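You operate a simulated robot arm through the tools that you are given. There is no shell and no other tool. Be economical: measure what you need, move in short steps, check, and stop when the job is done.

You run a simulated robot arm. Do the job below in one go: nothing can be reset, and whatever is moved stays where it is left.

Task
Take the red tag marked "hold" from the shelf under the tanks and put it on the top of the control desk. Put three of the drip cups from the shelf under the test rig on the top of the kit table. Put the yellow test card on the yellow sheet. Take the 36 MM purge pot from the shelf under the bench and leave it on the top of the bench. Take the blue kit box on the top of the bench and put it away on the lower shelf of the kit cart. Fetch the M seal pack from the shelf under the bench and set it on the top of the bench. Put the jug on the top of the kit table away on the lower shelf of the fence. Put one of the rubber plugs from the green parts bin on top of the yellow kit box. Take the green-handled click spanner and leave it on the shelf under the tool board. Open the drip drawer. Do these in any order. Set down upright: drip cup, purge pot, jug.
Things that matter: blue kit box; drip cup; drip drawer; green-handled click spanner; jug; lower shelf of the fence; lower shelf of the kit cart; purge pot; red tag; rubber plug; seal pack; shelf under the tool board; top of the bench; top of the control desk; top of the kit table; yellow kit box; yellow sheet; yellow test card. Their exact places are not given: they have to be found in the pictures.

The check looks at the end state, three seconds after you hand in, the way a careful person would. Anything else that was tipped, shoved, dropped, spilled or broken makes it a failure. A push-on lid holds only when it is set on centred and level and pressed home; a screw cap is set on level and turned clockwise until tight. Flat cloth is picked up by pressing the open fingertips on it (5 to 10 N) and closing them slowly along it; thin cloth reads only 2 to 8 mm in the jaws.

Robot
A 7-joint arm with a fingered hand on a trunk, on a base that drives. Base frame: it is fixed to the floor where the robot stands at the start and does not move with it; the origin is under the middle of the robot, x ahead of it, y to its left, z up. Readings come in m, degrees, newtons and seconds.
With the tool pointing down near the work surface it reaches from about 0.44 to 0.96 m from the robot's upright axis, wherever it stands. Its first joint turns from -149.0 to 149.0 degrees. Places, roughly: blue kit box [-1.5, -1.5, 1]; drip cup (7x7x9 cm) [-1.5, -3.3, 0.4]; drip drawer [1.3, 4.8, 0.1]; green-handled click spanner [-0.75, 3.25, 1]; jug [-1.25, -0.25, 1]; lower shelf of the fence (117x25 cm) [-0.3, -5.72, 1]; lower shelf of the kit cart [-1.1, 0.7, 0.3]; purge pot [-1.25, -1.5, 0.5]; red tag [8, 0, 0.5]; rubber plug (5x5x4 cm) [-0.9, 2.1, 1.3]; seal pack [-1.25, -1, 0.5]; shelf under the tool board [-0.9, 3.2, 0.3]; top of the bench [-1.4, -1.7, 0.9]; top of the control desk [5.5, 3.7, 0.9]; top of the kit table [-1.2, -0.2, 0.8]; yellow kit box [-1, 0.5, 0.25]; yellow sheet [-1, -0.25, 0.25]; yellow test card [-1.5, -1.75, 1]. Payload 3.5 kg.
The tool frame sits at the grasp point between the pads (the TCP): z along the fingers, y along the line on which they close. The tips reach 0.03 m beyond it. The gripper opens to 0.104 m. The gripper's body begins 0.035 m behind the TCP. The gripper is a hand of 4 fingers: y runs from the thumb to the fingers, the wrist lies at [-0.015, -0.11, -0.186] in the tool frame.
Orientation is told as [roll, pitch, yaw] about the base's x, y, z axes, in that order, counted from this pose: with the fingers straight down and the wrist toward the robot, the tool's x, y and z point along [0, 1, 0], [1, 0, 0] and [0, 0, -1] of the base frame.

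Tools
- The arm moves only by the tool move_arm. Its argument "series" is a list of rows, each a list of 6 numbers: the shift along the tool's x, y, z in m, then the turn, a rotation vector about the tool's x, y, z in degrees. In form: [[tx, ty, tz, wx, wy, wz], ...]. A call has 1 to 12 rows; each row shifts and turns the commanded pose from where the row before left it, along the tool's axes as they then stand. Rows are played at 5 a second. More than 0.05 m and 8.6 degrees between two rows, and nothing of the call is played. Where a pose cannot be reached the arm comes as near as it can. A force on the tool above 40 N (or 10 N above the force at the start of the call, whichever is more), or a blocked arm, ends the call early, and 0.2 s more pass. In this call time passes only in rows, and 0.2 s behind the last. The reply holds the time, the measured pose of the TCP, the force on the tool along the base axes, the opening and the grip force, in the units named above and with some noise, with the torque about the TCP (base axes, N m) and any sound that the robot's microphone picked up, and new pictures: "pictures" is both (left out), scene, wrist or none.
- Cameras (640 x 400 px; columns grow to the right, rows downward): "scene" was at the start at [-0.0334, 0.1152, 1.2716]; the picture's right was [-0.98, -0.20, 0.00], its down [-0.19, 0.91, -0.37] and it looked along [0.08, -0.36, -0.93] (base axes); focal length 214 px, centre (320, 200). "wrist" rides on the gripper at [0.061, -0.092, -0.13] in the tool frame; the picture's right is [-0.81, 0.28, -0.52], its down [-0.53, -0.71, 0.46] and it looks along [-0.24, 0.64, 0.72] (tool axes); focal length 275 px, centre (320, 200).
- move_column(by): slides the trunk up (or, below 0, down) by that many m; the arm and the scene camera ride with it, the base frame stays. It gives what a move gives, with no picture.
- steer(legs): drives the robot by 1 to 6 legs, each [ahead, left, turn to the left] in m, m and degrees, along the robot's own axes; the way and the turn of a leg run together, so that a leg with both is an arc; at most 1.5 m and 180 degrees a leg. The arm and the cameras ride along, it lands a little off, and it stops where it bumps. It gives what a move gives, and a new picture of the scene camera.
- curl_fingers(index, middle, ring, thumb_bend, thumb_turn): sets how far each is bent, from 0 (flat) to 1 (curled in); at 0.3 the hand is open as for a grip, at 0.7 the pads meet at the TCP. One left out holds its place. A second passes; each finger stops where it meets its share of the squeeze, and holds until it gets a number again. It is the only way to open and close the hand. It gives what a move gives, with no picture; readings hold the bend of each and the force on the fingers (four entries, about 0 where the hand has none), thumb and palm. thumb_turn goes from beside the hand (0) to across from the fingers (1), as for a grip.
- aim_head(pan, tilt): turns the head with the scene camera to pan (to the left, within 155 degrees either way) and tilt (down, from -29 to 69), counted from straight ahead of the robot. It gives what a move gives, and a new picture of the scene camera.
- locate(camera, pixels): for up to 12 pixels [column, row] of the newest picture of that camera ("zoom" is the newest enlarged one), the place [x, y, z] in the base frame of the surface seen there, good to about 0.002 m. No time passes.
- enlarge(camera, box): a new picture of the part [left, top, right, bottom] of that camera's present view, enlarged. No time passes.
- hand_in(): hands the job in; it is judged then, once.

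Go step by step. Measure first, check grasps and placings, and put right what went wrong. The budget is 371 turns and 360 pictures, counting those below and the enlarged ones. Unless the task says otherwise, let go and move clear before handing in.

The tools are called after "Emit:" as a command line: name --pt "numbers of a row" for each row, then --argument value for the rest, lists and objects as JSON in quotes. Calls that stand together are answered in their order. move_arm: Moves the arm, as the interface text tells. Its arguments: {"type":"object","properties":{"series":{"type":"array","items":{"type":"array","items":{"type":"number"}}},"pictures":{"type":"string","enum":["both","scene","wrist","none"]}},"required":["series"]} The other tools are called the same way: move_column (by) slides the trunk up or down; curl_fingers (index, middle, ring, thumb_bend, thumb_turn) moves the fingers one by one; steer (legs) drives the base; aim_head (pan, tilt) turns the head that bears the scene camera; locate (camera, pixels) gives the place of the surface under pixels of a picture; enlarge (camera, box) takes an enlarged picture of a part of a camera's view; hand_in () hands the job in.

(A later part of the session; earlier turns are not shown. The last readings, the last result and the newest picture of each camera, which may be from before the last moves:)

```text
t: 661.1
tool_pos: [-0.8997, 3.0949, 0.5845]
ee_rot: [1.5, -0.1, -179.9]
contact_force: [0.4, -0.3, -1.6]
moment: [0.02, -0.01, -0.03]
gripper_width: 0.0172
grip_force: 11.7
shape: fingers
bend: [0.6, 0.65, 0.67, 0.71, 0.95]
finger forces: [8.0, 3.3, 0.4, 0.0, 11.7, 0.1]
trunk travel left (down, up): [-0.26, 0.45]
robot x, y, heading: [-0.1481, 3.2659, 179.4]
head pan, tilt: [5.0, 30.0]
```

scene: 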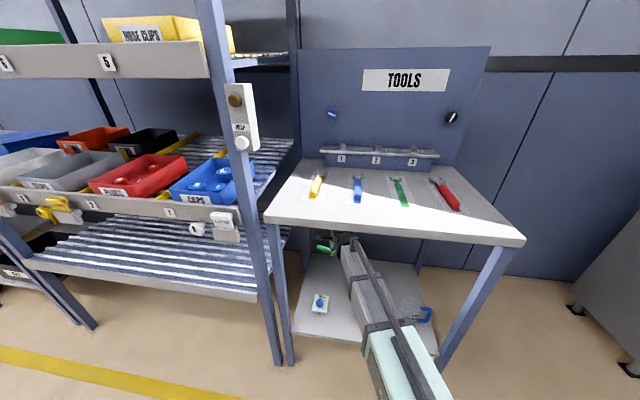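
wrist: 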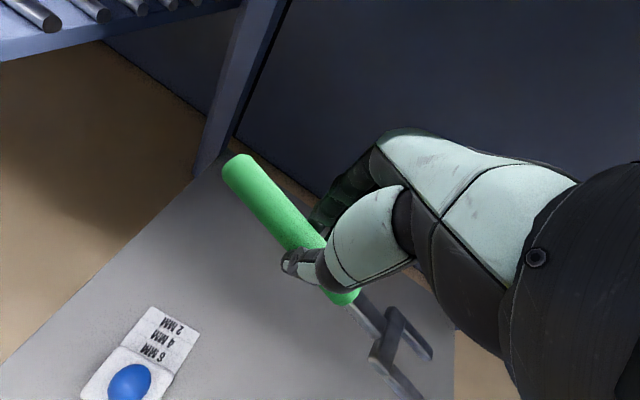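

Emit:
locate --camera "wrist" --pixels '[[395, 330], [400, 385], [425, 350], [240, 170], [350, 295], [300, 230]]'

Emit:
move_arm --pt "-0.02 0.035 0 0 0 0" --pt "0 0.015 0.04 0 0 0" --pt "0 0 0.045 0 0 0" --pt "0 0 0.045 0 0 0" --pt "0 0 0.03 0 0 0" --pictures "wrist"

```text
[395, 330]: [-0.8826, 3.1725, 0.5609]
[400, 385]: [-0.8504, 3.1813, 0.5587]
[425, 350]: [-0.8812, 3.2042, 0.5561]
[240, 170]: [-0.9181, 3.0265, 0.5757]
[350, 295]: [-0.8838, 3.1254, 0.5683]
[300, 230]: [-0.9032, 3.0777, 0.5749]
```

```text
t: 662.4
tool_pos: [-0.9471, 3.1062, 0.4207]
ee_rot: [1.5, -0.1, -179.9]
contact_force: [0.3, 0.9, -2.2]
moment: [-0.04, 0.0, -0.02]
gripper_width: 0.0173
grip_force: 11.7
shape: fingers
bend: [0.59, 0.65, 0.67, 0.71, 0.95]
finger forces: [7.9, 3.4, 0.4, 0.0, 11.8, 0.0]
trunk travel left (down, up): [-0.26, 0.45]
robot x, y, heading: [-0.1515, 3.2641, 179.3]
head pan, tilt: [5.0, 30.0]
```

wrist: 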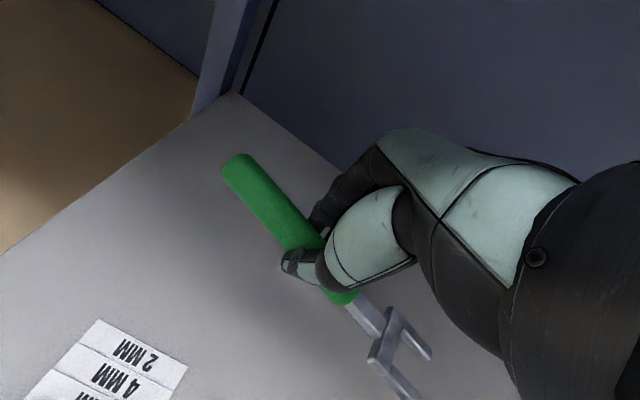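

Nearly level; lower ~8.3 cm, then feel contact.

Emit:
move_arm --pt "0 0 0.04 0 0 0" --pt "0 0 0.035 0 0 0" --pt "0 0 0.006 0 0 0" --pictures "none"

Emit:
move_arm --pt "0 0 0.004 0 0 0" --pictures "none"

```text
t: 663.1
tool_pos: [-0.9495, 3.1066, 0.3428]
ee_rot: [1.4, -0.1, -179.9]
contact_force: [-0.3, -0.4, -2.5]
moment: [-0.02, 0.03, 0.02]
gripper_width: 0.0172
grip_force: 11.3
shape: fingers
bend: [0.59, 0.65, 0.67, 0.71, 0.95]
finger forces: [8.0, 3.4, 0.4, 0.0, 11.7, 0.1]
trunk travel left (down, up): [-0.26, 0.45]
robot x, y, heading: [-0.1512, 3.2634, 179.4]
head pan, tilt: [5.0, 30.0]
```

```text
t: 663.5
tool_pos: [-0.9486, 3.1063, 0.3372]
ee_rot: [1.5, -0.1, -179.9]
contact_force: [-0.7, -0.5, -1.9]
moment: [0.01, -0.01, 0.01]
gripper_width: 0.0174
grip_force: 11.7
shape: fingers
bend: [0.59, 0.65, 0.67, 0.71, 0.95]
finger forces: [8.0, 3.3, 0.5, 0.1, 11.7, 0.0]
trunk travel left (down, up): [-0.26, 0.45]
robot x, y, heading: [-0.1473, 3.2627, 179.4]
head pan, tilt: [5.0, 30.0]
```

Emit:
move_arm --pt "0 0 0.004 0 0 0" --pictures "none"

Emit:
move_arm --pt "0 0 0.003 0 0 0" --pictures "none"

Emit:
curl_fingers --index 0.46 --middle 0.46 --ring 0.46 --thumb_bend 0.46

Emit:
move_arm --pt "0 0 -0.04 0 0 0" --pt "0 0 -0.045 0 0 0" --pt "0 0 -0.045 0 0 0" --pt "0 0 -0.045 0 0 0" --pt "0 0 -0.045 0 0 0" --pictures "wrist"

```text
t: 664.0
tool_pos: [-0.9496, 3.1073, 0.3353]
ee_rot: [1.6, -0.3, -179.8]
contact_force: [-0.5, -1.4, 1.8]
moment: [0.02, -0.02, 0.01]
gripper_width: 0.0175
grip_force: 12.1
shape: fingers
bend: [0.59, 0.65, 0.68, 0.71, 0.95]
finger forces: [7.9, 3.5, 0.5, 0.1, 12.4, 0.0]
trunk travel left (down, up): [-0.26, 0.45]
robot x, y, heading: [-0.1497, 3.2687, 179.5]
head pan, tilt: [5.0, 30.0]
```

```text
t: 664.4
tool_pos: [-0.9497, 3.1063, 0.3335]
ee_rot: [1.6, -0.3, -179.8]
contact_force: [2.7, -0.2, 15.1]
moment: [0.01, 0.03, 0.04]
gripper_width: 0.017
grip_force: 14.0
shape: fingers
bend: [0.6, 0.65, 0.68, 0.71, 0.95]
finger forces: [7.7, 4.5, 0.2, 0.1, 15.6, 0.0]
trunk travel left (down, up): [-0.26, 0.45]
robot x, y, heading: [-0.1536, 3.263, 179.4]
head pan, tilt: [5.0, 30.0]
```

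```text
t: 665.4
tool_pos: [-0.9489, 3.106, 0.3325]
ee_rot: [1.6, -0.2, -179.7]
contact_force: [2.0, -0.9, 12.4]
moment: [0.15, 0.28, 0.0]
gripper_width: 0.0621
grip_force: 7.0
shape: fingers
bend: [0.46, 0.5, 0.46, 0.46, 0.97]
finger forces: [0.3, 13.0, 0.0, 0.0, 0.0, 0.0]
trunk travel left (down, up): [-0.26, 0.45]
robot x, y, heading: [-0.148, 3.2646, 179.5]
head pan, tilt: [5.0, 30.0]
```

```text
t: 666.5
tool_pos: [-0.9491, 3.1127, 0.5535]
ee_rot: [1.5, -0.1, -179.9]
contact_force: [-0.3, 0.2, -0.4]
moment: [-0.02, -0.01, 0.03]
gripper_width: 0.0624
grip_force: 0.0
shape: fingers
bend: [0.46, 0.46, 0.46, 0.46, 0.97]
finger forces: [0.0, 0.0, 0.0, 0.0, 0.0, 0.0]
trunk travel left (down, up): [-0.26, 0.45]
robot x, y, heading: [-0.1517, 3.2668, 179.6]
head pan, tilt: [5.0, 30.0]
```

wrist: 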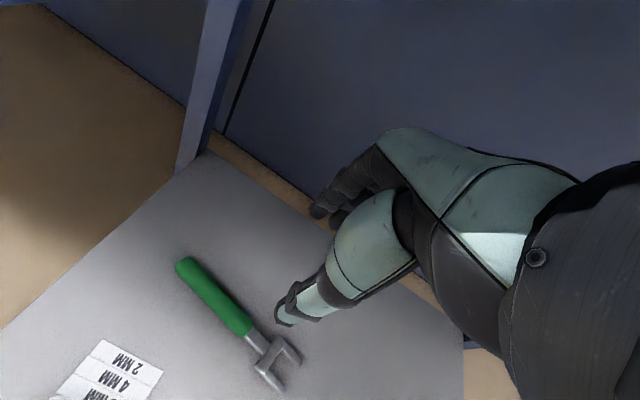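

Spanner lies on the shelf. Next the drip drawer: back out, turn toward +y and look at the low unit.

Emit:
steer --legs '[[-0.45, 0, 0], [0, 0, -90]]'

Emit:
aim_head --pan -35 --tilt 30

Emit:
enlarge --camera "scene" --box '[200, 100, 480, 300]'

```text
t: 673.3
tool_pos: [0.2139, 4.0669, 0.5516]
ee_rot: [1.5, -0.1, 86.1]
contact_force: [0.3, 0.3, 0.1]
moment: [0.02, 0.03, 0.0]
gripper_width: 0.0624
grip_force: 0.1
shape: fingers
bend: [0.46, 0.46, 0.46, 0.46, 0.97]
finger forces: [0.0, 0.1, 0.0, 0.1, 0.0, 0.0]
trunk travel left (down, up): [-0.26, 0.45]
robot x, y, heading: [0.3077, 3.2603, 85.3]
head pan, tilt: [5.0, 30.0]
```

scene: 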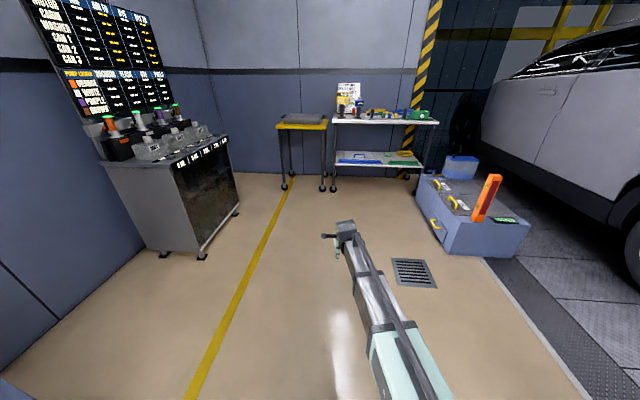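

```text
t: 674.4
tool_pos: [0.2133, 4.0683, 0.5513]
ee_rot: [1.4, -0.1, 86.0]
contact_force: [-0.2, -0.2, 0.1]
moment: [-0.02, 0.02, 0.03]
gripper_width: 0.0622
grip_force: 0.0
shape: fingers
bend: [0.46, 0.46, 0.46, 0.46, 0.97]
finger forces: [0.0, 0.0, 0.0, 0.0, 0.0, 0.0]
trunk travel left (down, up): [-0.26, 0.45]
robot x, y, heading: [0.3104, 3.2572, 85.5]
head pan, tilt: [-35.0, 30.0]
```

scene: 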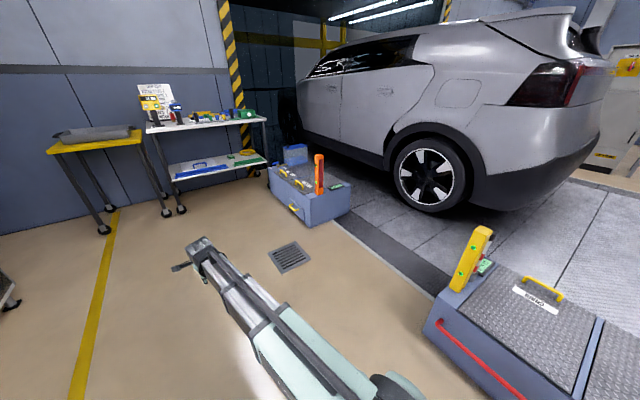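

```text
2.00 times, centred on (340, 200) of scene
```

zoom: 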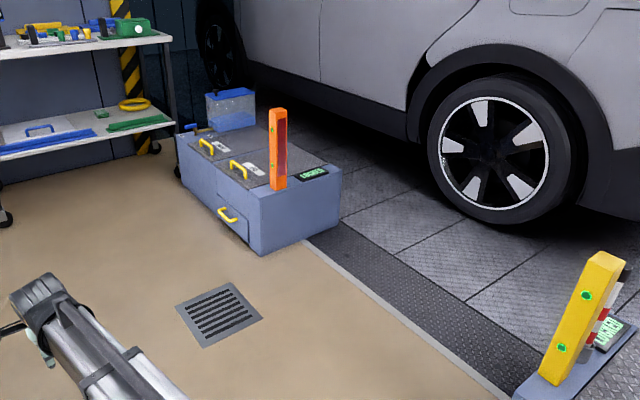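

The drawer with a yellow handle at zoom (227,215) faces the aisle (-x). Measure it.

Emit:
locate --camera "zoom" --pixels '[[227, 216], [220, 211], [236, 222], [225, 230], [240, 205], [215, 195], [262, 250], [180, 160], [258, 200], [180, 180], [205, 215]]'

Emit:
enlarge --camera "scene" --box '[260, 170, 360, 235]'

```text
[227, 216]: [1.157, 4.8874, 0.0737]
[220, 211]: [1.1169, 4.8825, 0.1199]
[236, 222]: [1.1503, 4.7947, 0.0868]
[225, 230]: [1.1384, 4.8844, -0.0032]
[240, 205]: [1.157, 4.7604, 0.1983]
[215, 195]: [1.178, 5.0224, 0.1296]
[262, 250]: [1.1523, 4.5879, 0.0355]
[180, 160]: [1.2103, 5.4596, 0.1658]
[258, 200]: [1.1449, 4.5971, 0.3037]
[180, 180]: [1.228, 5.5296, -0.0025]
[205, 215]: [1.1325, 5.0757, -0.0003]
```

```text
6.15 times, centred on (310, 202) of scene
```

zoom: 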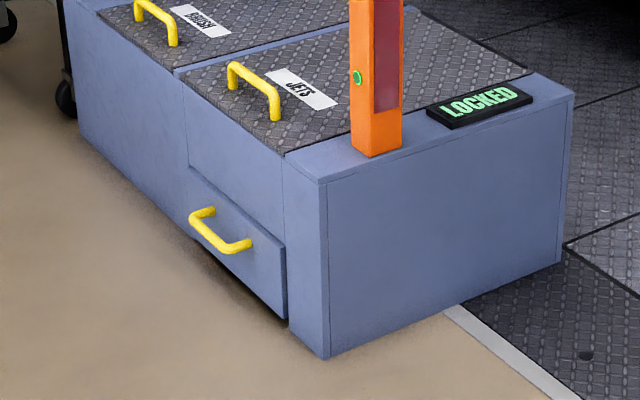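

Drawer handle: bar along y (4.78-4.90) at x≈1.115, z≈0.11; face x≈1.155. Drive to face it.

Emit:
steer --legs '[[1.4, 0.22, 0], [0, 0, -85.5]]'

Emit:
move_column --by -0.24

Emit:
aim_head --pan 0 --tilt 45

```text
t: 685.1
tool_pos: [1.0053, 4.8144, 0.5526]
ee_rot: [1.5, -0.2, -1.0]
contact_force: [-0.5, 0.5, -0.3]
moment: [0.02, -0.01, 0.0]
gripper_width: 0.0622
grip_force: 0.0
shape: fingers
bend: [0.46, 0.46, 0.46, 0.46, 0.97]
finger forces: [0.0, 0.0, 0.1, 0.0, 0.1, 0.0]
trunk travel left (down, up): [-0.26, 0.45]
robot x, y, heading: [0.2002, 4.6749, -1.8]
head pan, tilt: [-35.0, 30.0]
```

scene: 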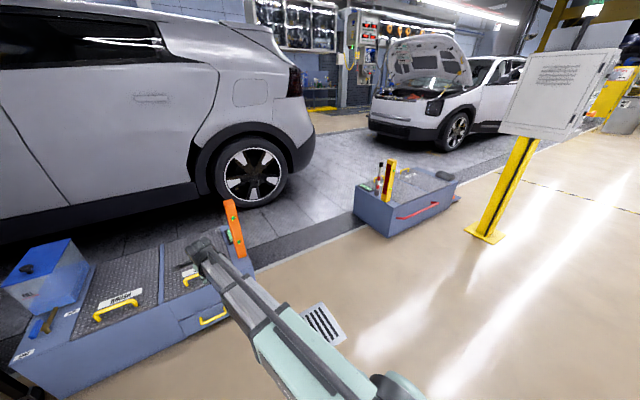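

```text
t: 687.6
tool_pos: [1.0048, 4.815, 0.3136]
ee_rot: [1.5, -0.1, -1.0]
contact_force: [0.9, -0.6, -0.2]
moment: [0.0, 0.04, 0.0]
gripper_width: 0.062
grip_force: 0.1
shape: fingers
bend: [0.46, 0.46, 0.46, 0.46, 0.97]
finger forces: [0.0, 0.0, 0.0, 0.0, 0.0, 0.0]
trunk travel left (down, up): [-0.02, 0.69]
robot x, y, heading: [0.2025, 4.6773, -1.9]
head pan, tilt: [-35.0, 30.0]
```

```text
t: 688.6
tool_pos: [1.0047, 4.8144, 0.3119]
ee_rot: [1.6, -0.1, -1.0]
contact_force: [-0.3, -0.3, 0.0]
moment: [-0.02, 0.01, -0.01]
gripper_width: 0.0619
grip_force: 0.0
shape: fingers
bend: [0.46, 0.46, 0.46, 0.46, 0.97]
finger forces: [0.1, 0.0, 0.0, 0.0, 0.0, 0.0]
trunk travel left (down, up): [-0.02, 0.69]
robot x, y, heading: [0.2062, 4.678, -1.4]
head pan, tilt: [0.0, 45.0]
```

scene: 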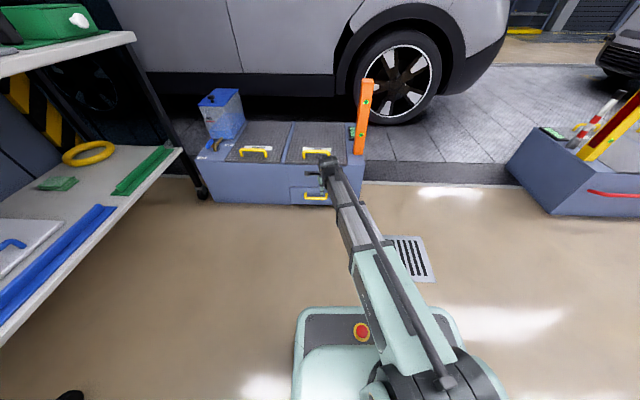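

Emit:
enlarge --camera "scene" --box '[270, 140, 370, 220]'

Emit:
locate --camera "zoom" --pixels '[[225, 360], [290, 378], [330, 372], [355, 370], [290, 330], [140, 370], [300, 368], [245, 372]]'

```text
5.00 times, centred on (320, 180) of scene
```

zoom: 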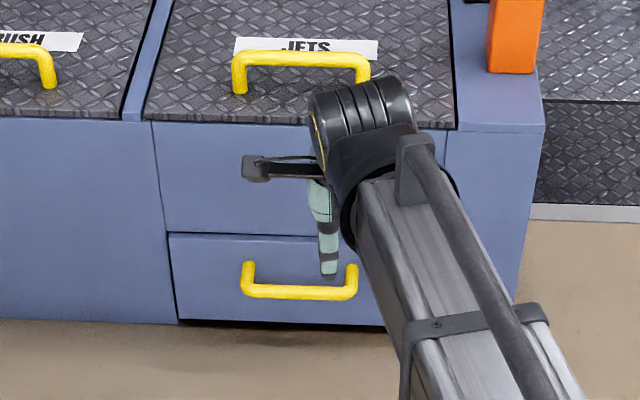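

```text
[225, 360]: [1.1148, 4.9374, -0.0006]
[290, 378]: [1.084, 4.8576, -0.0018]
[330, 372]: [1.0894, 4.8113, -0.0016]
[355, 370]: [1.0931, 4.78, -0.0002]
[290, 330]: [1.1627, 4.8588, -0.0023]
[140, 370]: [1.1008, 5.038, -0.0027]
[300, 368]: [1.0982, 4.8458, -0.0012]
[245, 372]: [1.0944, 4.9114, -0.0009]
```

Emit:
locate --camera "zoom" --pixels '[[290, 291], [255, 291], [345, 292], [248, 270], [352, 270], [300, 270], [300, 310], [200, 280], [300, 200]]'

```text
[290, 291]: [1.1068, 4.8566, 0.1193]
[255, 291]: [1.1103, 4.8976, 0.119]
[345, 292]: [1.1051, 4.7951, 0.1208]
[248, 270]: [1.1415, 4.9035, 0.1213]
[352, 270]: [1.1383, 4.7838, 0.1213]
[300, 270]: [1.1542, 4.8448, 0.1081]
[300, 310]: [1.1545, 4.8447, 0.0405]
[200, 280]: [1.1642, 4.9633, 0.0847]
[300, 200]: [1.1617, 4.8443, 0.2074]
```

Bar centre ≈(1.111,4.846,0.115), 37 mm gap behind. Tilt the hand 35° and move to the pre-hook position.

Emit:
curl_fingers --index 0.5 --middle 0.5 --ring 0.5 --thumb_bend 0.5

Emit:
move_arm --pt "0 0 0 -7 0 0" --pt "0 0 0 -7 0 0" --pt "0 0 0 -7 0 0" --pt "0 0 0 -7 0 0" --pt "0 0 0 -7 0 0" --pt "0.013 -0.009 0.034 0 0 0" --pt "0.013 -0.009 0.034 0 0 0" --pt "0.012 -0.009 0.034 0 0 0" --pictures "wrist"

```text
t: 689.6
tool_pos: [1.0055, 4.8155, 0.3123]
ee_rot: [1.6, -0.1, -1.0]
contact_force: [-0.4, -0.2, 0.2]
moment: [0.0, 0.0, 0.01]
gripper_width: 0.0527
grip_force: 0.1
shape: fingers
bend: [0.5, 0.5, 0.5, 0.5, 0.97]
finger forces: [0.0, 0.1, 0.1, 0.0, 0.1, 0.0]
trunk travel left (down, up): [-0.02, 0.69]
robot x, y, heading: [0.2024, 4.6793, -1.4]
head pan, tilt: [0.0, 45.0]
```

```text
t: 691.4
tool_pos: [1.0429, 4.8533, 0.2138]
ee_rot: [1.8, -35.1, -2.0]
contact_force: [-0.6, 0.5, 0.2]
moment: [0.01, -0.02, -0.01]
gripper_width: 0.0526
grip_force: 0.0
shape: fingers
bend: [0.5, 0.5, 0.5, 0.5, 0.97]
finger forces: [0.1, 0.1, 0.0, 0.1, 0.1, 0.0]
trunk travel left (down, up): [-0.02, 0.69]
robot x, y, heading: [0.2037, 4.6773, -1.7]
head pan, tilt: [0.0, 45.0]
```

wrist: 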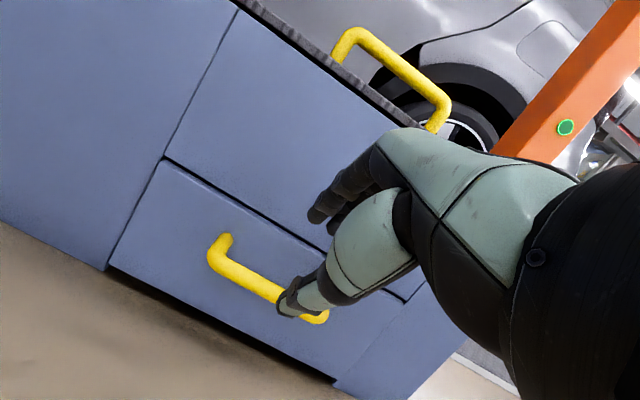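

Emit:
move_arm --pt "0 0 0.035 0 0 0" --pt "0 0 0.035 0 0 0" --pt "0 0 0.02 0 0 0" --pictures "wrist"

Emit:
curl_fingers --index 0.64 --middle 0.64 --ring 0.64 --thumb_bend 0.64

```text
t: 692.2
tool_pos: [1.093, 4.8542, 0.14]
ee_rot: [1.8, -35.1, -2.1]
contact_force: [0.5, -0.5, 0.7]
moment: [0.02, -0.02, -0.01]
gripper_width: 0.0527
grip_force: 0.0
shape: fingers
bend: [0.5, 0.5, 0.5, 0.5, 0.97]
finger forces: [0.1, 0.0, 0.0, 0.0, 0.0, 0.1]
trunk travel left (down, up): [-0.02, 0.69]
robot x, y, heading: [0.2002, 4.6803, -1.8]
head pan, tilt: [0.0, 45.0]
```

wrist: 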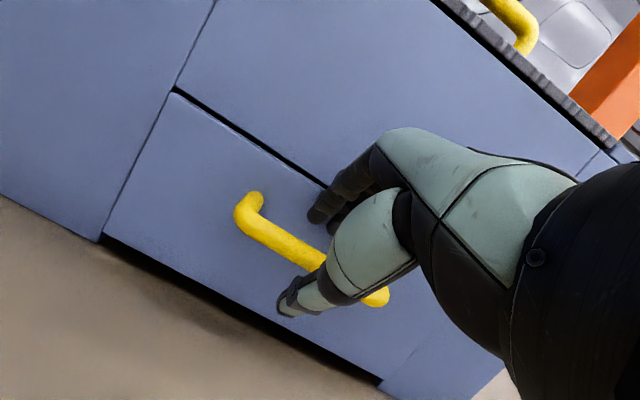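

```text
t: 693.2
tool_pos: [1.092, 4.853, 0.1414]
ee_rot: [2.0, -35.1, -2.1]
contact_force: [0.7, 0.6, -0.7]
moment: [-0.01, -0.02, 0.03]
gripper_width: 0.0167
grip_force: 0.2
shape: fingers
bend: [0.64, 0.64, 0.64, 0.64, 0.97]
finger forces: [0.0, 0.1, 0.1, 0.0, 0.0, 0.0]
trunk travel left (down, up): [-0.02, 0.69]
robot x, y, heading: [0.206, 4.6739, -2.0]
head pan, tilt: [0.0, 45.0]
```

Emit:
curl_fingers --index 0.52 --middle 0.52 --ring 0.52 --thumb_bend 0.52

Emit:
move_arm --pt "0 0 0.014 0 0 0" --pictures "none"

Emit:
curl_fingers --index 0.74 --middle 0.74 --ring 0.74 --thumb_bend 0.8

```text
t: 694.2
tool_pos: [1.0929, 4.853, 0.1411]
ee_rot: [1.9, -35.1, -2.2]
contact_force: [-0.4, -0.4, 0.7]
moment: [-0.01, 0.03, -0.01]
gripper_width: 0.0465
grip_force: 0.0
shape: fingers
bend: [0.52, 0.52, 0.52, 0.52, 0.97]
finger forces: [0.0, 0.0, 0.0, 0.0, 0.0, 0.0]
trunk travel left (down, up): [-0.02, 0.69]
robot x, y, heading: [0.2019, 4.6773, -1.5]
head pan, tilt: [0.0, 45.0]
```

```text
t: 694.6
tool_pos: [1.1011, 4.8567, 0.1303]
ee_rot: [1.9, -35.1, -2.1]
contact_force: [0.5, -0.1, -0.4]
moment: [0.0, -0.01, -0.01]
gripper_width: 0.0467
grip_force: 0.0
shape: fingers
bend: [0.52, 0.52, 0.52, 0.52, 0.97]
finger forces: [0.1, 0.0, 0.0, 0.1, 0.0, 0.0]
trunk travel left (down, up): [-0.02, 0.69]
robot x, y, heading: [0.2018, 4.6788, -1.5]
head pan, tilt: [0.0, 45.0]
```

```text
t: 695.6
tool_pos: [1.1002, 4.8564, 0.1296]
ee_rot: [1.8, -35.1, -2.0]
contact_force: [-2.0, 0.7, -3.5]
moment: [-0.09, 0.08, 0.29]
gripper_width: 0.0065
grip_force: 16.8
shape: fingers
bend: [0.73, 0.73, 0.72, 0.67, 0.97]
finger forces: [5.7, 5.2, 6.0, 0.0, 17.0, 0.0]
trunk travel left (down, up): [-0.02, 0.69]
robot x, y, heading: [0.2052, 4.6761, -1.7]
head pan, tilt: [0.0, 45.0]
```

The bar is gripped (16.8 N). Pull by driving back.

Emit:
steer --legs '[[-0.12, 0, 0]]'

Emit:
locate --camera "scene" --pixels '[[318, 195], [310, 190]]'

```text
t: 696.9
tool_pos: [0.9758, 4.8602, 0.129]
ee_rot: [1.9, -35.0, -1.9]
contact_force: [2.5, 16.8, -7.0]
moment: [0.05, 0.09, 0.5]
gripper_width: 0.0068
grip_force: 17.2
shape: fingers
bend: [0.73, 0.73, 0.73, 0.68, 0.95]
finger forces: [5.3, 5.3, 6.5, 0.0, 16.9, 0.1]
trunk travel left (down, up): [-0.02, 0.69]
robot x, y, heading: [0.0774, 4.6834, -1.5]
head pan, tilt: [0.0, 45.0]
```

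scene: 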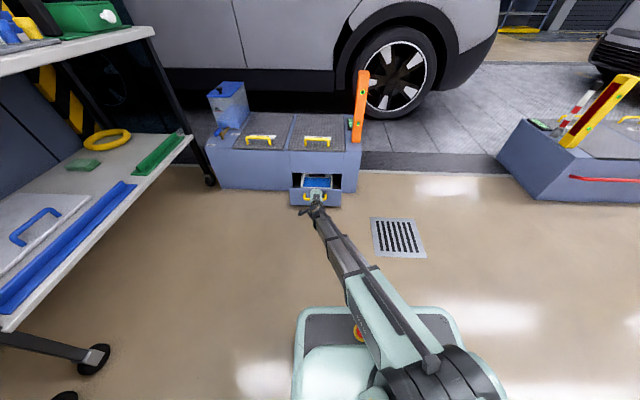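

```text
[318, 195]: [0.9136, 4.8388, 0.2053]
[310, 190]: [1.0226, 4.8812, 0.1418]
```

Drawer is out 12 cm. Pull further.

Emit:
steer --legs '[[-0.13, -0.005, 0]]'

```text
t: 698.1
tool_pos: [0.8492, 4.8619, 0.1282]
ee_rot: [1.9, -35.0, -1.7]
contact_force: [3.6, 22.3, -10.3]
moment: [0.15, 0.03, 0.47]
gripper_width: 0.0085
grip_force: 16.4
shape: fingers
bend: [0.73, 0.73, 0.73, 0.69, 0.91]
finger forces: [4.8, 4.6, 5.7, 0.0, 17.3, 0.0]
trunk travel left (down, up): [-0.02, 0.69]
robot x, y, heading: [-0.0474, 4.6811, -1.3]
head pan, tilt: [0.0, 45.0]
```

scene: 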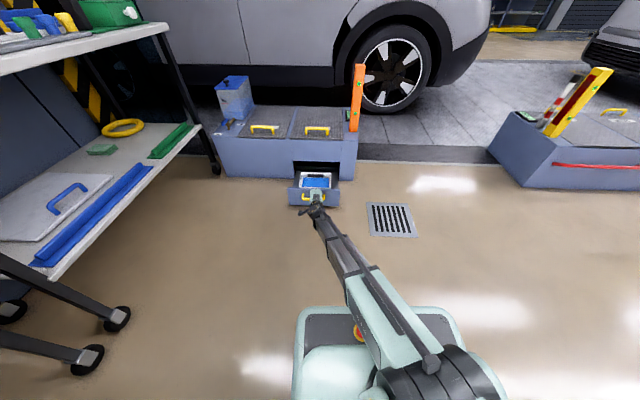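

25 cm open with little resistance; pull a little more until a stop.

Emit:
steer --legs '[[-0.08, -0.003, 0]]'

Emit:
enlarge --camera "scene" --box '[260, 130, 380, 230]'

```text
t: 699.1
tool_pos: [0.8029, 4.8664, 0.1287]
ee_rot: [2.0, -35.0, -1.5]
contact_force: [8.2, 2.4, -3.3]
moment: [-0.08, 0.07, 0.44]
gripper_width: 0.009
grip_force: 20.6
shape: fingers
bend: [0.72, 0.65, 0.65, 0.71, 0.96]
finger forces: [9.8, 7.7, 8.3, 0.0, 14.9, 0.1]
trunk travel left (down, up): [-0.02, 0.69]
robot x, y, heading: [-0.0972, 4.6815, -1.7]
head pan, tilt: [0.0, 45.0]
stopped in leg 1: the force on the tool passed its limit at 49 N (the readings are from after the stop); the commanded pose is now the measured one
```

scene: 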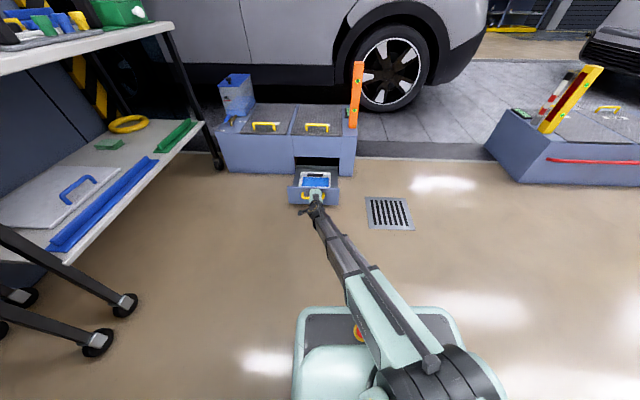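

```text
4.00 times, centred on (320, 180) of scene
```

zoom: 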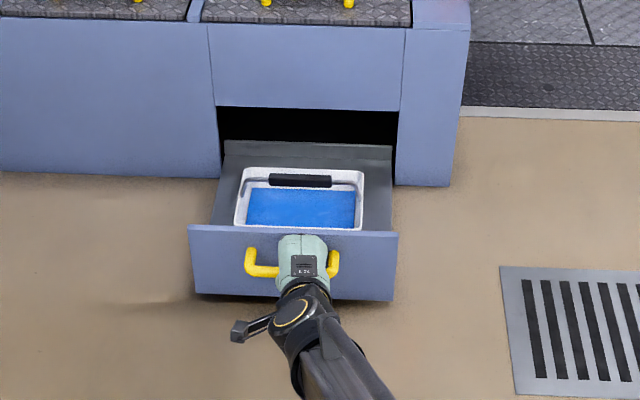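

Drawer is at its end stop. Release and withdraw along the fingers' axis.

Emit:
curl_fingers --index 0.5 --middle 0.5 --ring 0.5 --thumb_bend 0.5

Emit:
move_arm --pt "0 0 -0.03 0 0 0" --pt "0 0 -0.04 0 0 0" --pt "0 0 -0.04 0 0 0" --pt "0 0 -0.04 0 0 0" --pt "0 0 -0.04 7 0 0" --pt "0 0 -0.04 7 0 0" --pt "0 0 -0.04 7 0 0" --pt "0 0 -0.04 7 0 0" --pt "0 0 0 7 0 0" --pictures "none"

Emit:
move_column --by 0.4

Emit:
steer --legs '[[-0.1, -0.6, 0]]'

```text
t: 700.1
tool_pos: [0.8026, 4.8661, 0.1297]
ee_rot: [2.0, -34.9, -1.3]
contact_force: [0.3, 0.3, -1.3]
moment: [0.0, 0.0, 0.0]
gripper_width: 0.0517
grip_force: 0.0
shape: fingers
bend: [0.5, 0.5, 0.5, 0.5, 0.97]
finger forces: [0.0, 0.0, 0.0, 0.0, 0.1, 0.1]
trunk travel left (down, up): [-0.02, 0.69]
robot x, y, heading: [-0.097, 4.6802, -1.6]
head pan, tilt: [0.0, 45.0]
```

```text
t: 702.1
tool_pos: [0.6514, 4.8586, 0.3953]
ee_rot: [1.6, 0.1, -0.2]
contact_force: [-0.7, 0.0, 0.6]
moment: [-0.01, -0.01, 0.0]
gripper_width: 0.0518
grip_force: 0.0
shape: fingers
bend: [0.5, 0.5, 0.5, 0.5, 0.97]
finger forces: [0.0, 0.0, 0.0, 0.0, 0.0, 0.0]
trunk travel left (down, up): [-0.02, 0.69]
robot x, y, heading: [-0.0986, 4.6806, -1.1]
head pan, tilt: [0.0, 45.0]
```

```text
t: 706.0
tool_pos: [0.6523, 4.8578, 0.7949]
ee_rot: [1.6, 0.0, -0.3]
contact_force: [0.4, -0.4, -0.1]
moment: [0.0, 0.0, 0.0]
gripper_width: 0.0515
grip_force: 0.1
shape: fingers
bend: [0.5, 0.5, 0.5, 0.5, 0.97]
finger forces: [0.1, 0.0, 0.0, 0.0, 0.1, 0.0]
trunk travel left (down, up): [-0.42, 0.29]
robot x, y, heading: [-0.0968, 4.6785, -1.1]
head pan, tilt: [0.0, 45.0]
```

```text
t: 709.5
tool_pos: [0.5421, 4.262, 0.7961]
ee_rot: [1.5, 0.0, 1.0]
contact_force: [0.3, 0.3, 0.5]
moment: [0.01, 0.02, 0.03]
gripper_width: 0.052
grip_force: 0.0
shape: fingers
bend: [0.5, 0.5, 0.5, 0.5, 0.97]
finger forces: [0.1, 0.1, 0.0, 0.0, 0.1, 0.0]
trunk travel left (down, up): [-0.42, 0.29]
robot x, y, heading: [-0.2042, 4.0688, -0.0]
head pan, tilt: [0.0, 45.0]
```

scene: 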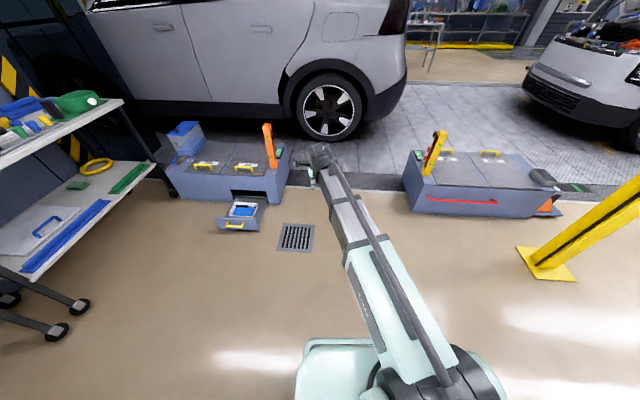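

Drawer open and left so. Now the red tag far at x≈8. Find a passage between the cars.

Emit:
locate --camera "scene" --pixels '[[412, 205], [560, 215], [415, 120], [480, 120], [395, 90], [540, 90], [470, 70], [350, 170], [420, 60], [630, 145], [405, 175], [520, 150]]'

Emit:
aim_head --pan -35 --tilt 15

```text
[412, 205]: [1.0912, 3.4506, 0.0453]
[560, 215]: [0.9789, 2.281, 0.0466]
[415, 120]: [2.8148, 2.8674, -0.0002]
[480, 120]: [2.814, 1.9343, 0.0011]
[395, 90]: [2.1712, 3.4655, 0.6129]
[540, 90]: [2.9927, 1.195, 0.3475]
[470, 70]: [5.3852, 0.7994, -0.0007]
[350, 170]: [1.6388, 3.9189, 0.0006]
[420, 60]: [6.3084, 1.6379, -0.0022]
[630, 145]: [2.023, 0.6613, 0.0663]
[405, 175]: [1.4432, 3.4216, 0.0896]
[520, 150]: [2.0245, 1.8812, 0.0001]
```

```text
t: 710.5
tool_pos: [0.542, 4.2603, 0.7955]
ee_rot: [1.6, -0.1, 1.0]
contact_force: [0.0, -0.2, -0.7]
moment: [0.0, 0.0, -0.04]
gripper_width: 0.0517
grip_force: 0.0
shape: fingers
bend: [0.5, 0.5, 0.5, 0.5, 0.97]
finger forces: [0.1, 0.1, 0.0, 0.0, 0.0, 0.1]
trunk travel left (down, up): [-0.42, 0.29]
robot x, y, heading: [-0.2028, 4.0645, -0.0]
head pan, tilt: [-35.0, 15.0]
```

scene: 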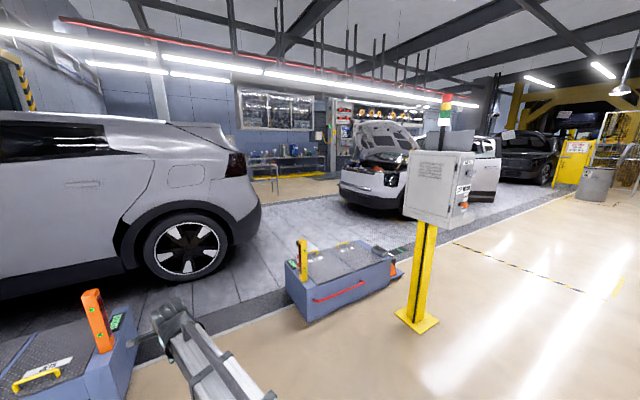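

Corridor: enter at y≈1.75 (between unit at y 2.28 and SUV front at y≈1.2). Drive facing -y past the kiosk, then turn +x.

Emit:
steer --legs '[[0, 0, -90], [1.2, 0.1, 0], [1.1, 0, 0]]'

```text
t: 725.4
tool_pos: [0.2062, 1.0716, 0.7966]
ee_rot: [1.6, 0.1, -86.0]
contact_force: [0.8, -0.3, 0.0]
moment: [0.03, 0.0, 0.04]
gripper_width: 0.052
grip_force: 0.0
shape: fingers
bend: [0.5, 0.5, 0.5, 0.5, 0.97]
finger forces: [0.1, 0.0, 0.0, 0.0, 0.0, 0.0]
trunk travel left (down, up): [-0.42, 0.29]
robot x, y, heading: [-0.028, 1.8047, -87.1]
head pan, tilt: [-35.0, 15.0]
```

scene: 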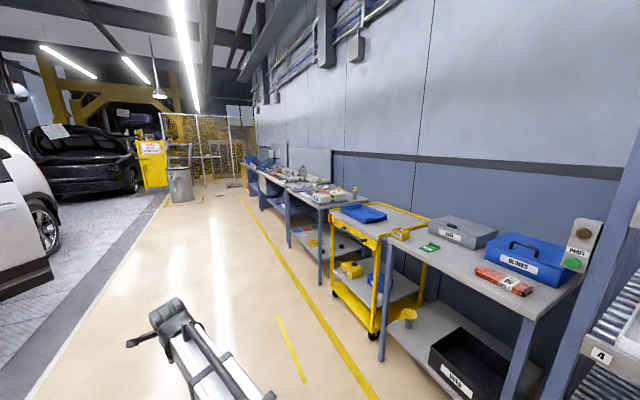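

Emit:
aim_head --pan 0 --tilt 20

Emit:
steer --legs '[[0, 0, 87], [0.7, 0, 0]]'

```text
t: 726.4
tool_pos: [0.2067, 1.071, 0.7941]
ee_rot: [1.6, 0.0, -86.0]
contact_force: [0.2, 0.5, -0.5]
moment: [-0.02, 0.02, -0.01]
gripper_width: 0.0518
grip_force: 0.2
shape: fingers
bend: [0.5, 0.5, 0.5, 0.5, 0.97]
finger forces: [0.0, 0.0, 0.0, 0.0, 0.1, 0.1]
trunk travel left (down, up): [-0.42, 0.29]
robot x, y, heading: [-0.0257, 1.8051, -87.0]
head pan, tilt: [0.0, 20.0]
```

scene: 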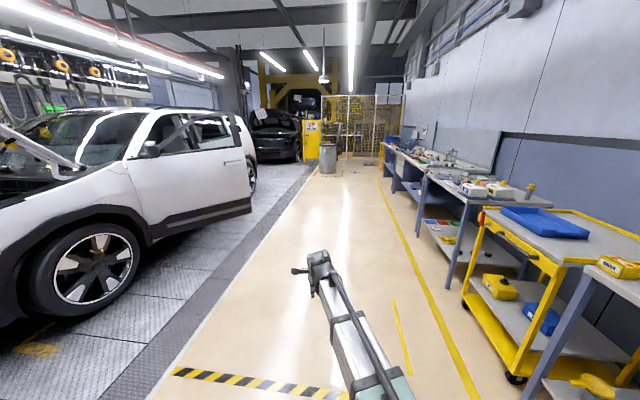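

```text
t: 734.0
tool_pos: [1.4308, 1.971, 0.7949]
ee_rot: [1.6, 0.0, -0.6]
contact_force: [0.1, -0.5, -0.3]
moment: [-0.02, 0.01, 0.01]
gripper_width: 0.052
grip_force: 0.1
shape: fingers
bend: [0.5, 0.5, 0.5, 0.5, 0.97]
finger forces: [0.1, 0.0, 0.0, 0.0, 0.0, 0.0]
trunk travel left (down, up): [-0.42, 0.29]
robot x, y, heading: [0.6821, 1.7974, -2.0]
head pan, tilt: [0.0, 20.0]
```

scene: 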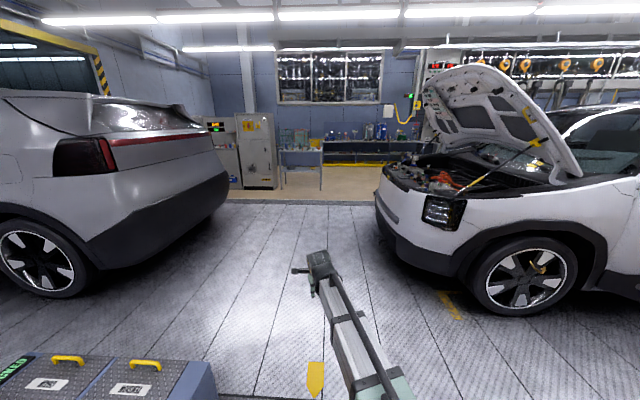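

Emit:
locate --camera "scene" --pixels '[[225, 215], [380, 225], [100, 290], [410, 260], [300, 190], [350, 155], [255, 185], [215, 150], [300, 155], [375, 165], [290, 175]]'

Emit:
enlarge --camera "scene" --box '[190, 90, 450, 210]'

```text
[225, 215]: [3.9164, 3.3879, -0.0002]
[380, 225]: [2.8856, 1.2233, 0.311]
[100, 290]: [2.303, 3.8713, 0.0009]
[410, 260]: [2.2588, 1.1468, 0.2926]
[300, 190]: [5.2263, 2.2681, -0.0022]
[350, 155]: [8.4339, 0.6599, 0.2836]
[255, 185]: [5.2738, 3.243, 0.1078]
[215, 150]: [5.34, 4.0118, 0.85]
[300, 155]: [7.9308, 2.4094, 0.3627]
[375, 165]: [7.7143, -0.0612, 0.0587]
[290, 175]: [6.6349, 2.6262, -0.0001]
```

```text
2.46 times, centred on (320, 150) of scene
```

zoom: 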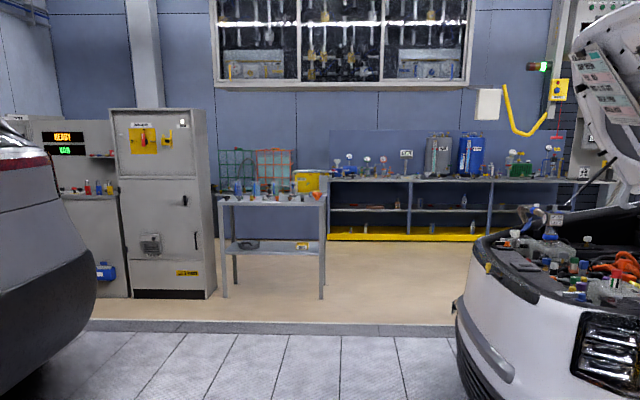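

Corridor centre y≈2.2 up to x≈5; the tank bench is at x≈7.8, y≈0; control desk at (5.3,4.0). Drive through.

Emit:
steer --legs '[[1.4, 0.28, 2], [1.4, 0.1, 0], [1.4, 0, 0]]'

```text
t: 751.9
tool_pos: [5.1887, 2.2669, 0.7916]
ee_rot: [1.6, 1.1, -0.7]
contact_force: [-17.1, 1.5, -1.9]
moment: [-0.02, -0.34, -0.11]
gripper_width: 0.0517
grip_force: 8.3
shape: fingers
bend: [0.5, 0.56, 0.5, 0.5, 0.98]
finger forces: [0.1, 16.0, 0.0, 0.0, 0.0, 0.1]
trunk travel left (down, up): [-0.42, 0.29]
robot x, y, heading: [4.4498, 2.0897, -1.8]
head pan, tilt: [0.0, 20.0]
stopped in leg 3: the force on the tool passed its limit at 85 N (the readings are from after the stop); the commanded pose is now the measured one
```

scene: 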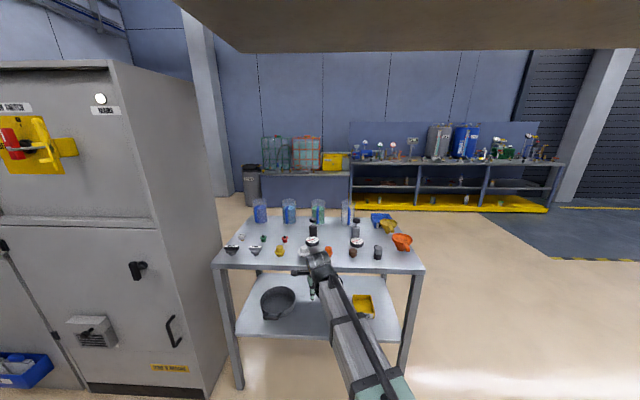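

I bumped the small table's edge with a fingertip. Back off and check the items.

Emit:
steer --legs '[[-0.25, 0, 1.8]]'

Emit:
enlarge --camera "scene" --box '[210, 100, 590, 320]'

```text
t: 753.8
tool_pos: [4.9324, 2.2932, 0.7915]
ee_rot: [1.7, 0.9, 1.0]
contact_force: [0.2, 0.4, 0.3]
moment: [0.02, 0.02, 0.01]
gripper_width: 0.052
grip_force: 0.2
shape: fingers
bend: [0.5, 0.5, 0.5, 0.5, 0.98]
finger forces: [0.0, 0.1, 0.1, 0.0, 0.0, 0.1]
trunk travel left (down, up): [-0.42, 0.29]
robot x, y, heading: [4.1904, 2.0944, 0.2]
head pan, tilt: [0.0, 20.0]
```

scene: 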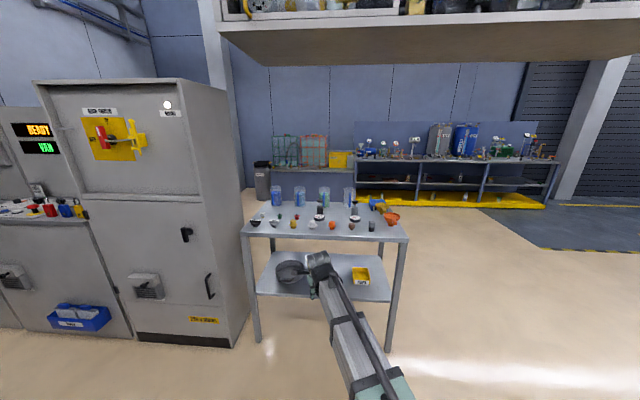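

```text
1.68 times, centred on (400, 210) of scene
```

zoom: 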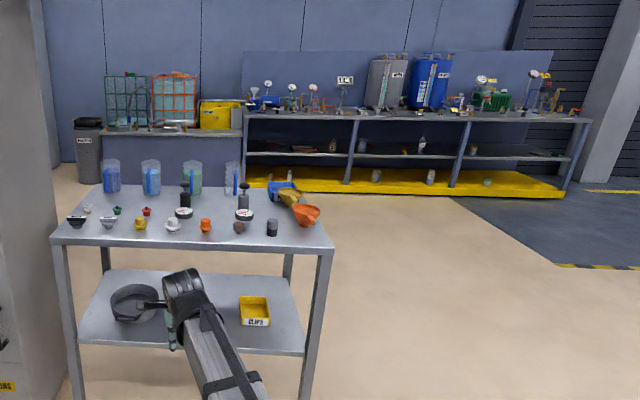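

Items all look upright. Look for the red tag on the tank shelf.

Emit:
enlarge --camera "scene" --box '[350, 150, 550, 215]'

Emit:
locate --camera "scene" --pixels '[[408, 240], [390, 345], [245, 235], [440, 330], [388, 182], [355, 205], [545, 208], [480, 190], [400, 165]]'

```text
3.20 times, centred on (450, 182) of scene
```

zoom: 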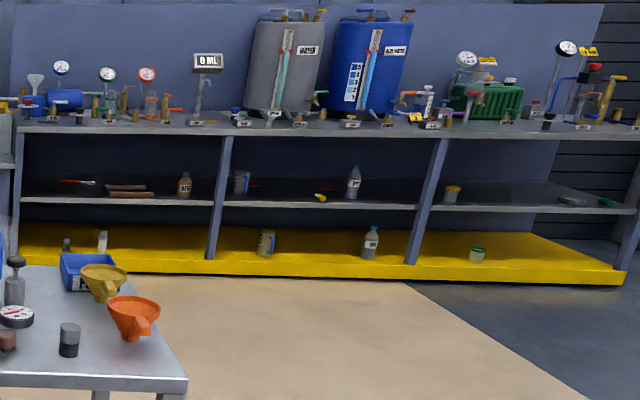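

```text
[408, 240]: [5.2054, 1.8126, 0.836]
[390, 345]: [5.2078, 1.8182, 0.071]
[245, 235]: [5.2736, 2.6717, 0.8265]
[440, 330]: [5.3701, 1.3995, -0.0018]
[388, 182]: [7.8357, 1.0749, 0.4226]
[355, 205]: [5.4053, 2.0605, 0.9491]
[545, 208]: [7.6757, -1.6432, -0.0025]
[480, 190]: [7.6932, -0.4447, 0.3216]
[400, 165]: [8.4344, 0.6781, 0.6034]
```

Move around the small table on its right: turn -45°, go diagonally, then straighten.

Emit:
steer --legs '[[0, 0, -45], [1.4, 0, 0], [0.9, 0, 0], [0, 0, 45]]'

Emit:
enlarge --camera "scene" --box '[180, 140, 500, 300]'

```text
t: 769.3
tool_pos: [6.5959, 0.688, 0.7928]
ee_rot: [1.8, 1.0, 1.4]
contact_force: [-0.3, -0.3, -0.5]
moment: [-0.01, -0.02, 0.05]
gripper_width: 0.0522
grip_force: 0.1
shape: fingers
bend: [0.5, 0.5, 0.5, 0.5, 0.98]
finger forces: [0.0, 0.0, 0.0, 0.0, 0.0, 0.2]
trunk travel left (down, up): [-0.42, 0.29]
robot x, y, heading: [5.8612, 0.4885, 0.2]
head pan, tilt: [0.0, 20.0]
```

scene: 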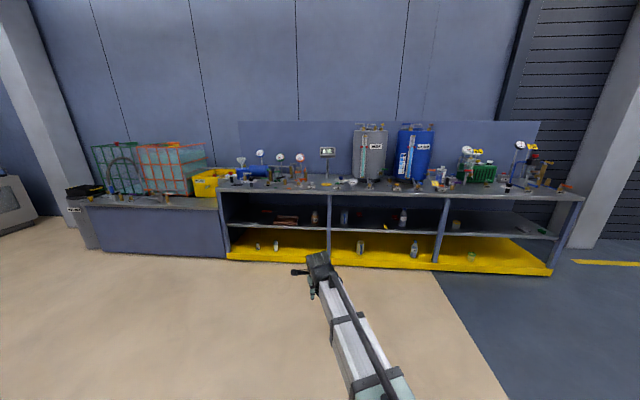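

```text
2.00 times, centred on (340, 220) of scene
```

zoom: 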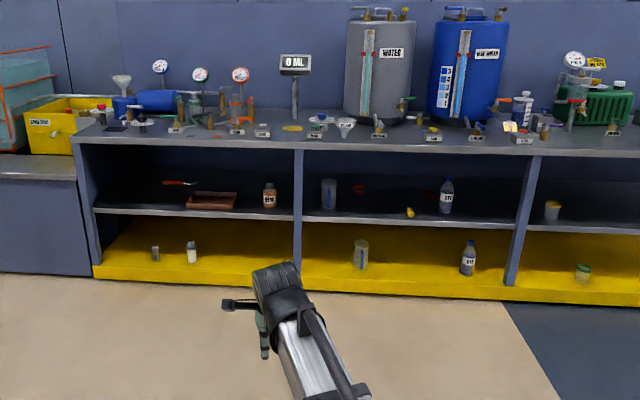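

Emit:
enlarge --camera "scene" --box '[335, 215, 425, 265]'

Emit:
locate --camera "zoom" --pixels '[[160, 130], [420, 145], [320, 200], [60, 150], [500, 150], [360, 175]]'

```text
7.11 times, centred on (380, 240) of scene
```

zoom: 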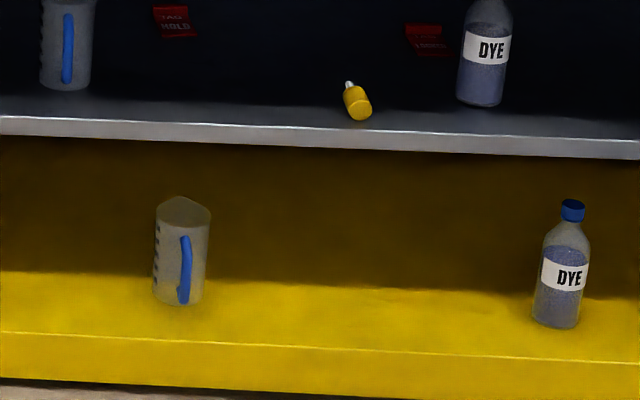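

```text
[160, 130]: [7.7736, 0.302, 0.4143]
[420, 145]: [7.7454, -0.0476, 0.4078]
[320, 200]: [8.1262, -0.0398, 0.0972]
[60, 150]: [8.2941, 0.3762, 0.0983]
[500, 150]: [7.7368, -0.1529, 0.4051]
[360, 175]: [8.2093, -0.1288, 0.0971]
```

The left red tag reads HOLD. Measure it and the shelf geometry.

Emit:
locate --camera "zoom" --pixels '[[176, 28], [172, 10], [160, 35], [195, 35], [158, 8], [185, 8], [70, 85], [140, 100], [250, 60], [430, 50], [355, 105]]'

Emit:
locate --camera "scene" --pixels '[[330, 200], [440, 205], [385, 195], [385, 215], [330, 240], [435, 250]]'

```text
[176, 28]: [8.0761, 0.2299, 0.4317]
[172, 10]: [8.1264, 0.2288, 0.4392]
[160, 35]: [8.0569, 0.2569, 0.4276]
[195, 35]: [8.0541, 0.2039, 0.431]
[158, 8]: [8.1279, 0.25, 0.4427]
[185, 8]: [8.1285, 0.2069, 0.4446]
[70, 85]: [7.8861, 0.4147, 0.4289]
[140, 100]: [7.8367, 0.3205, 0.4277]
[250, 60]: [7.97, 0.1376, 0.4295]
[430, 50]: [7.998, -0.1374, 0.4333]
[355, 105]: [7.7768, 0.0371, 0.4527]
```

```text
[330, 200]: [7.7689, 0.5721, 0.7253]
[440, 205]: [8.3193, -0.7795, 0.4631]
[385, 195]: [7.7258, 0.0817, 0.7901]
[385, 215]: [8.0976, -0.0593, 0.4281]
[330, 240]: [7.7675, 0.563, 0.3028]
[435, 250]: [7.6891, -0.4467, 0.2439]
```

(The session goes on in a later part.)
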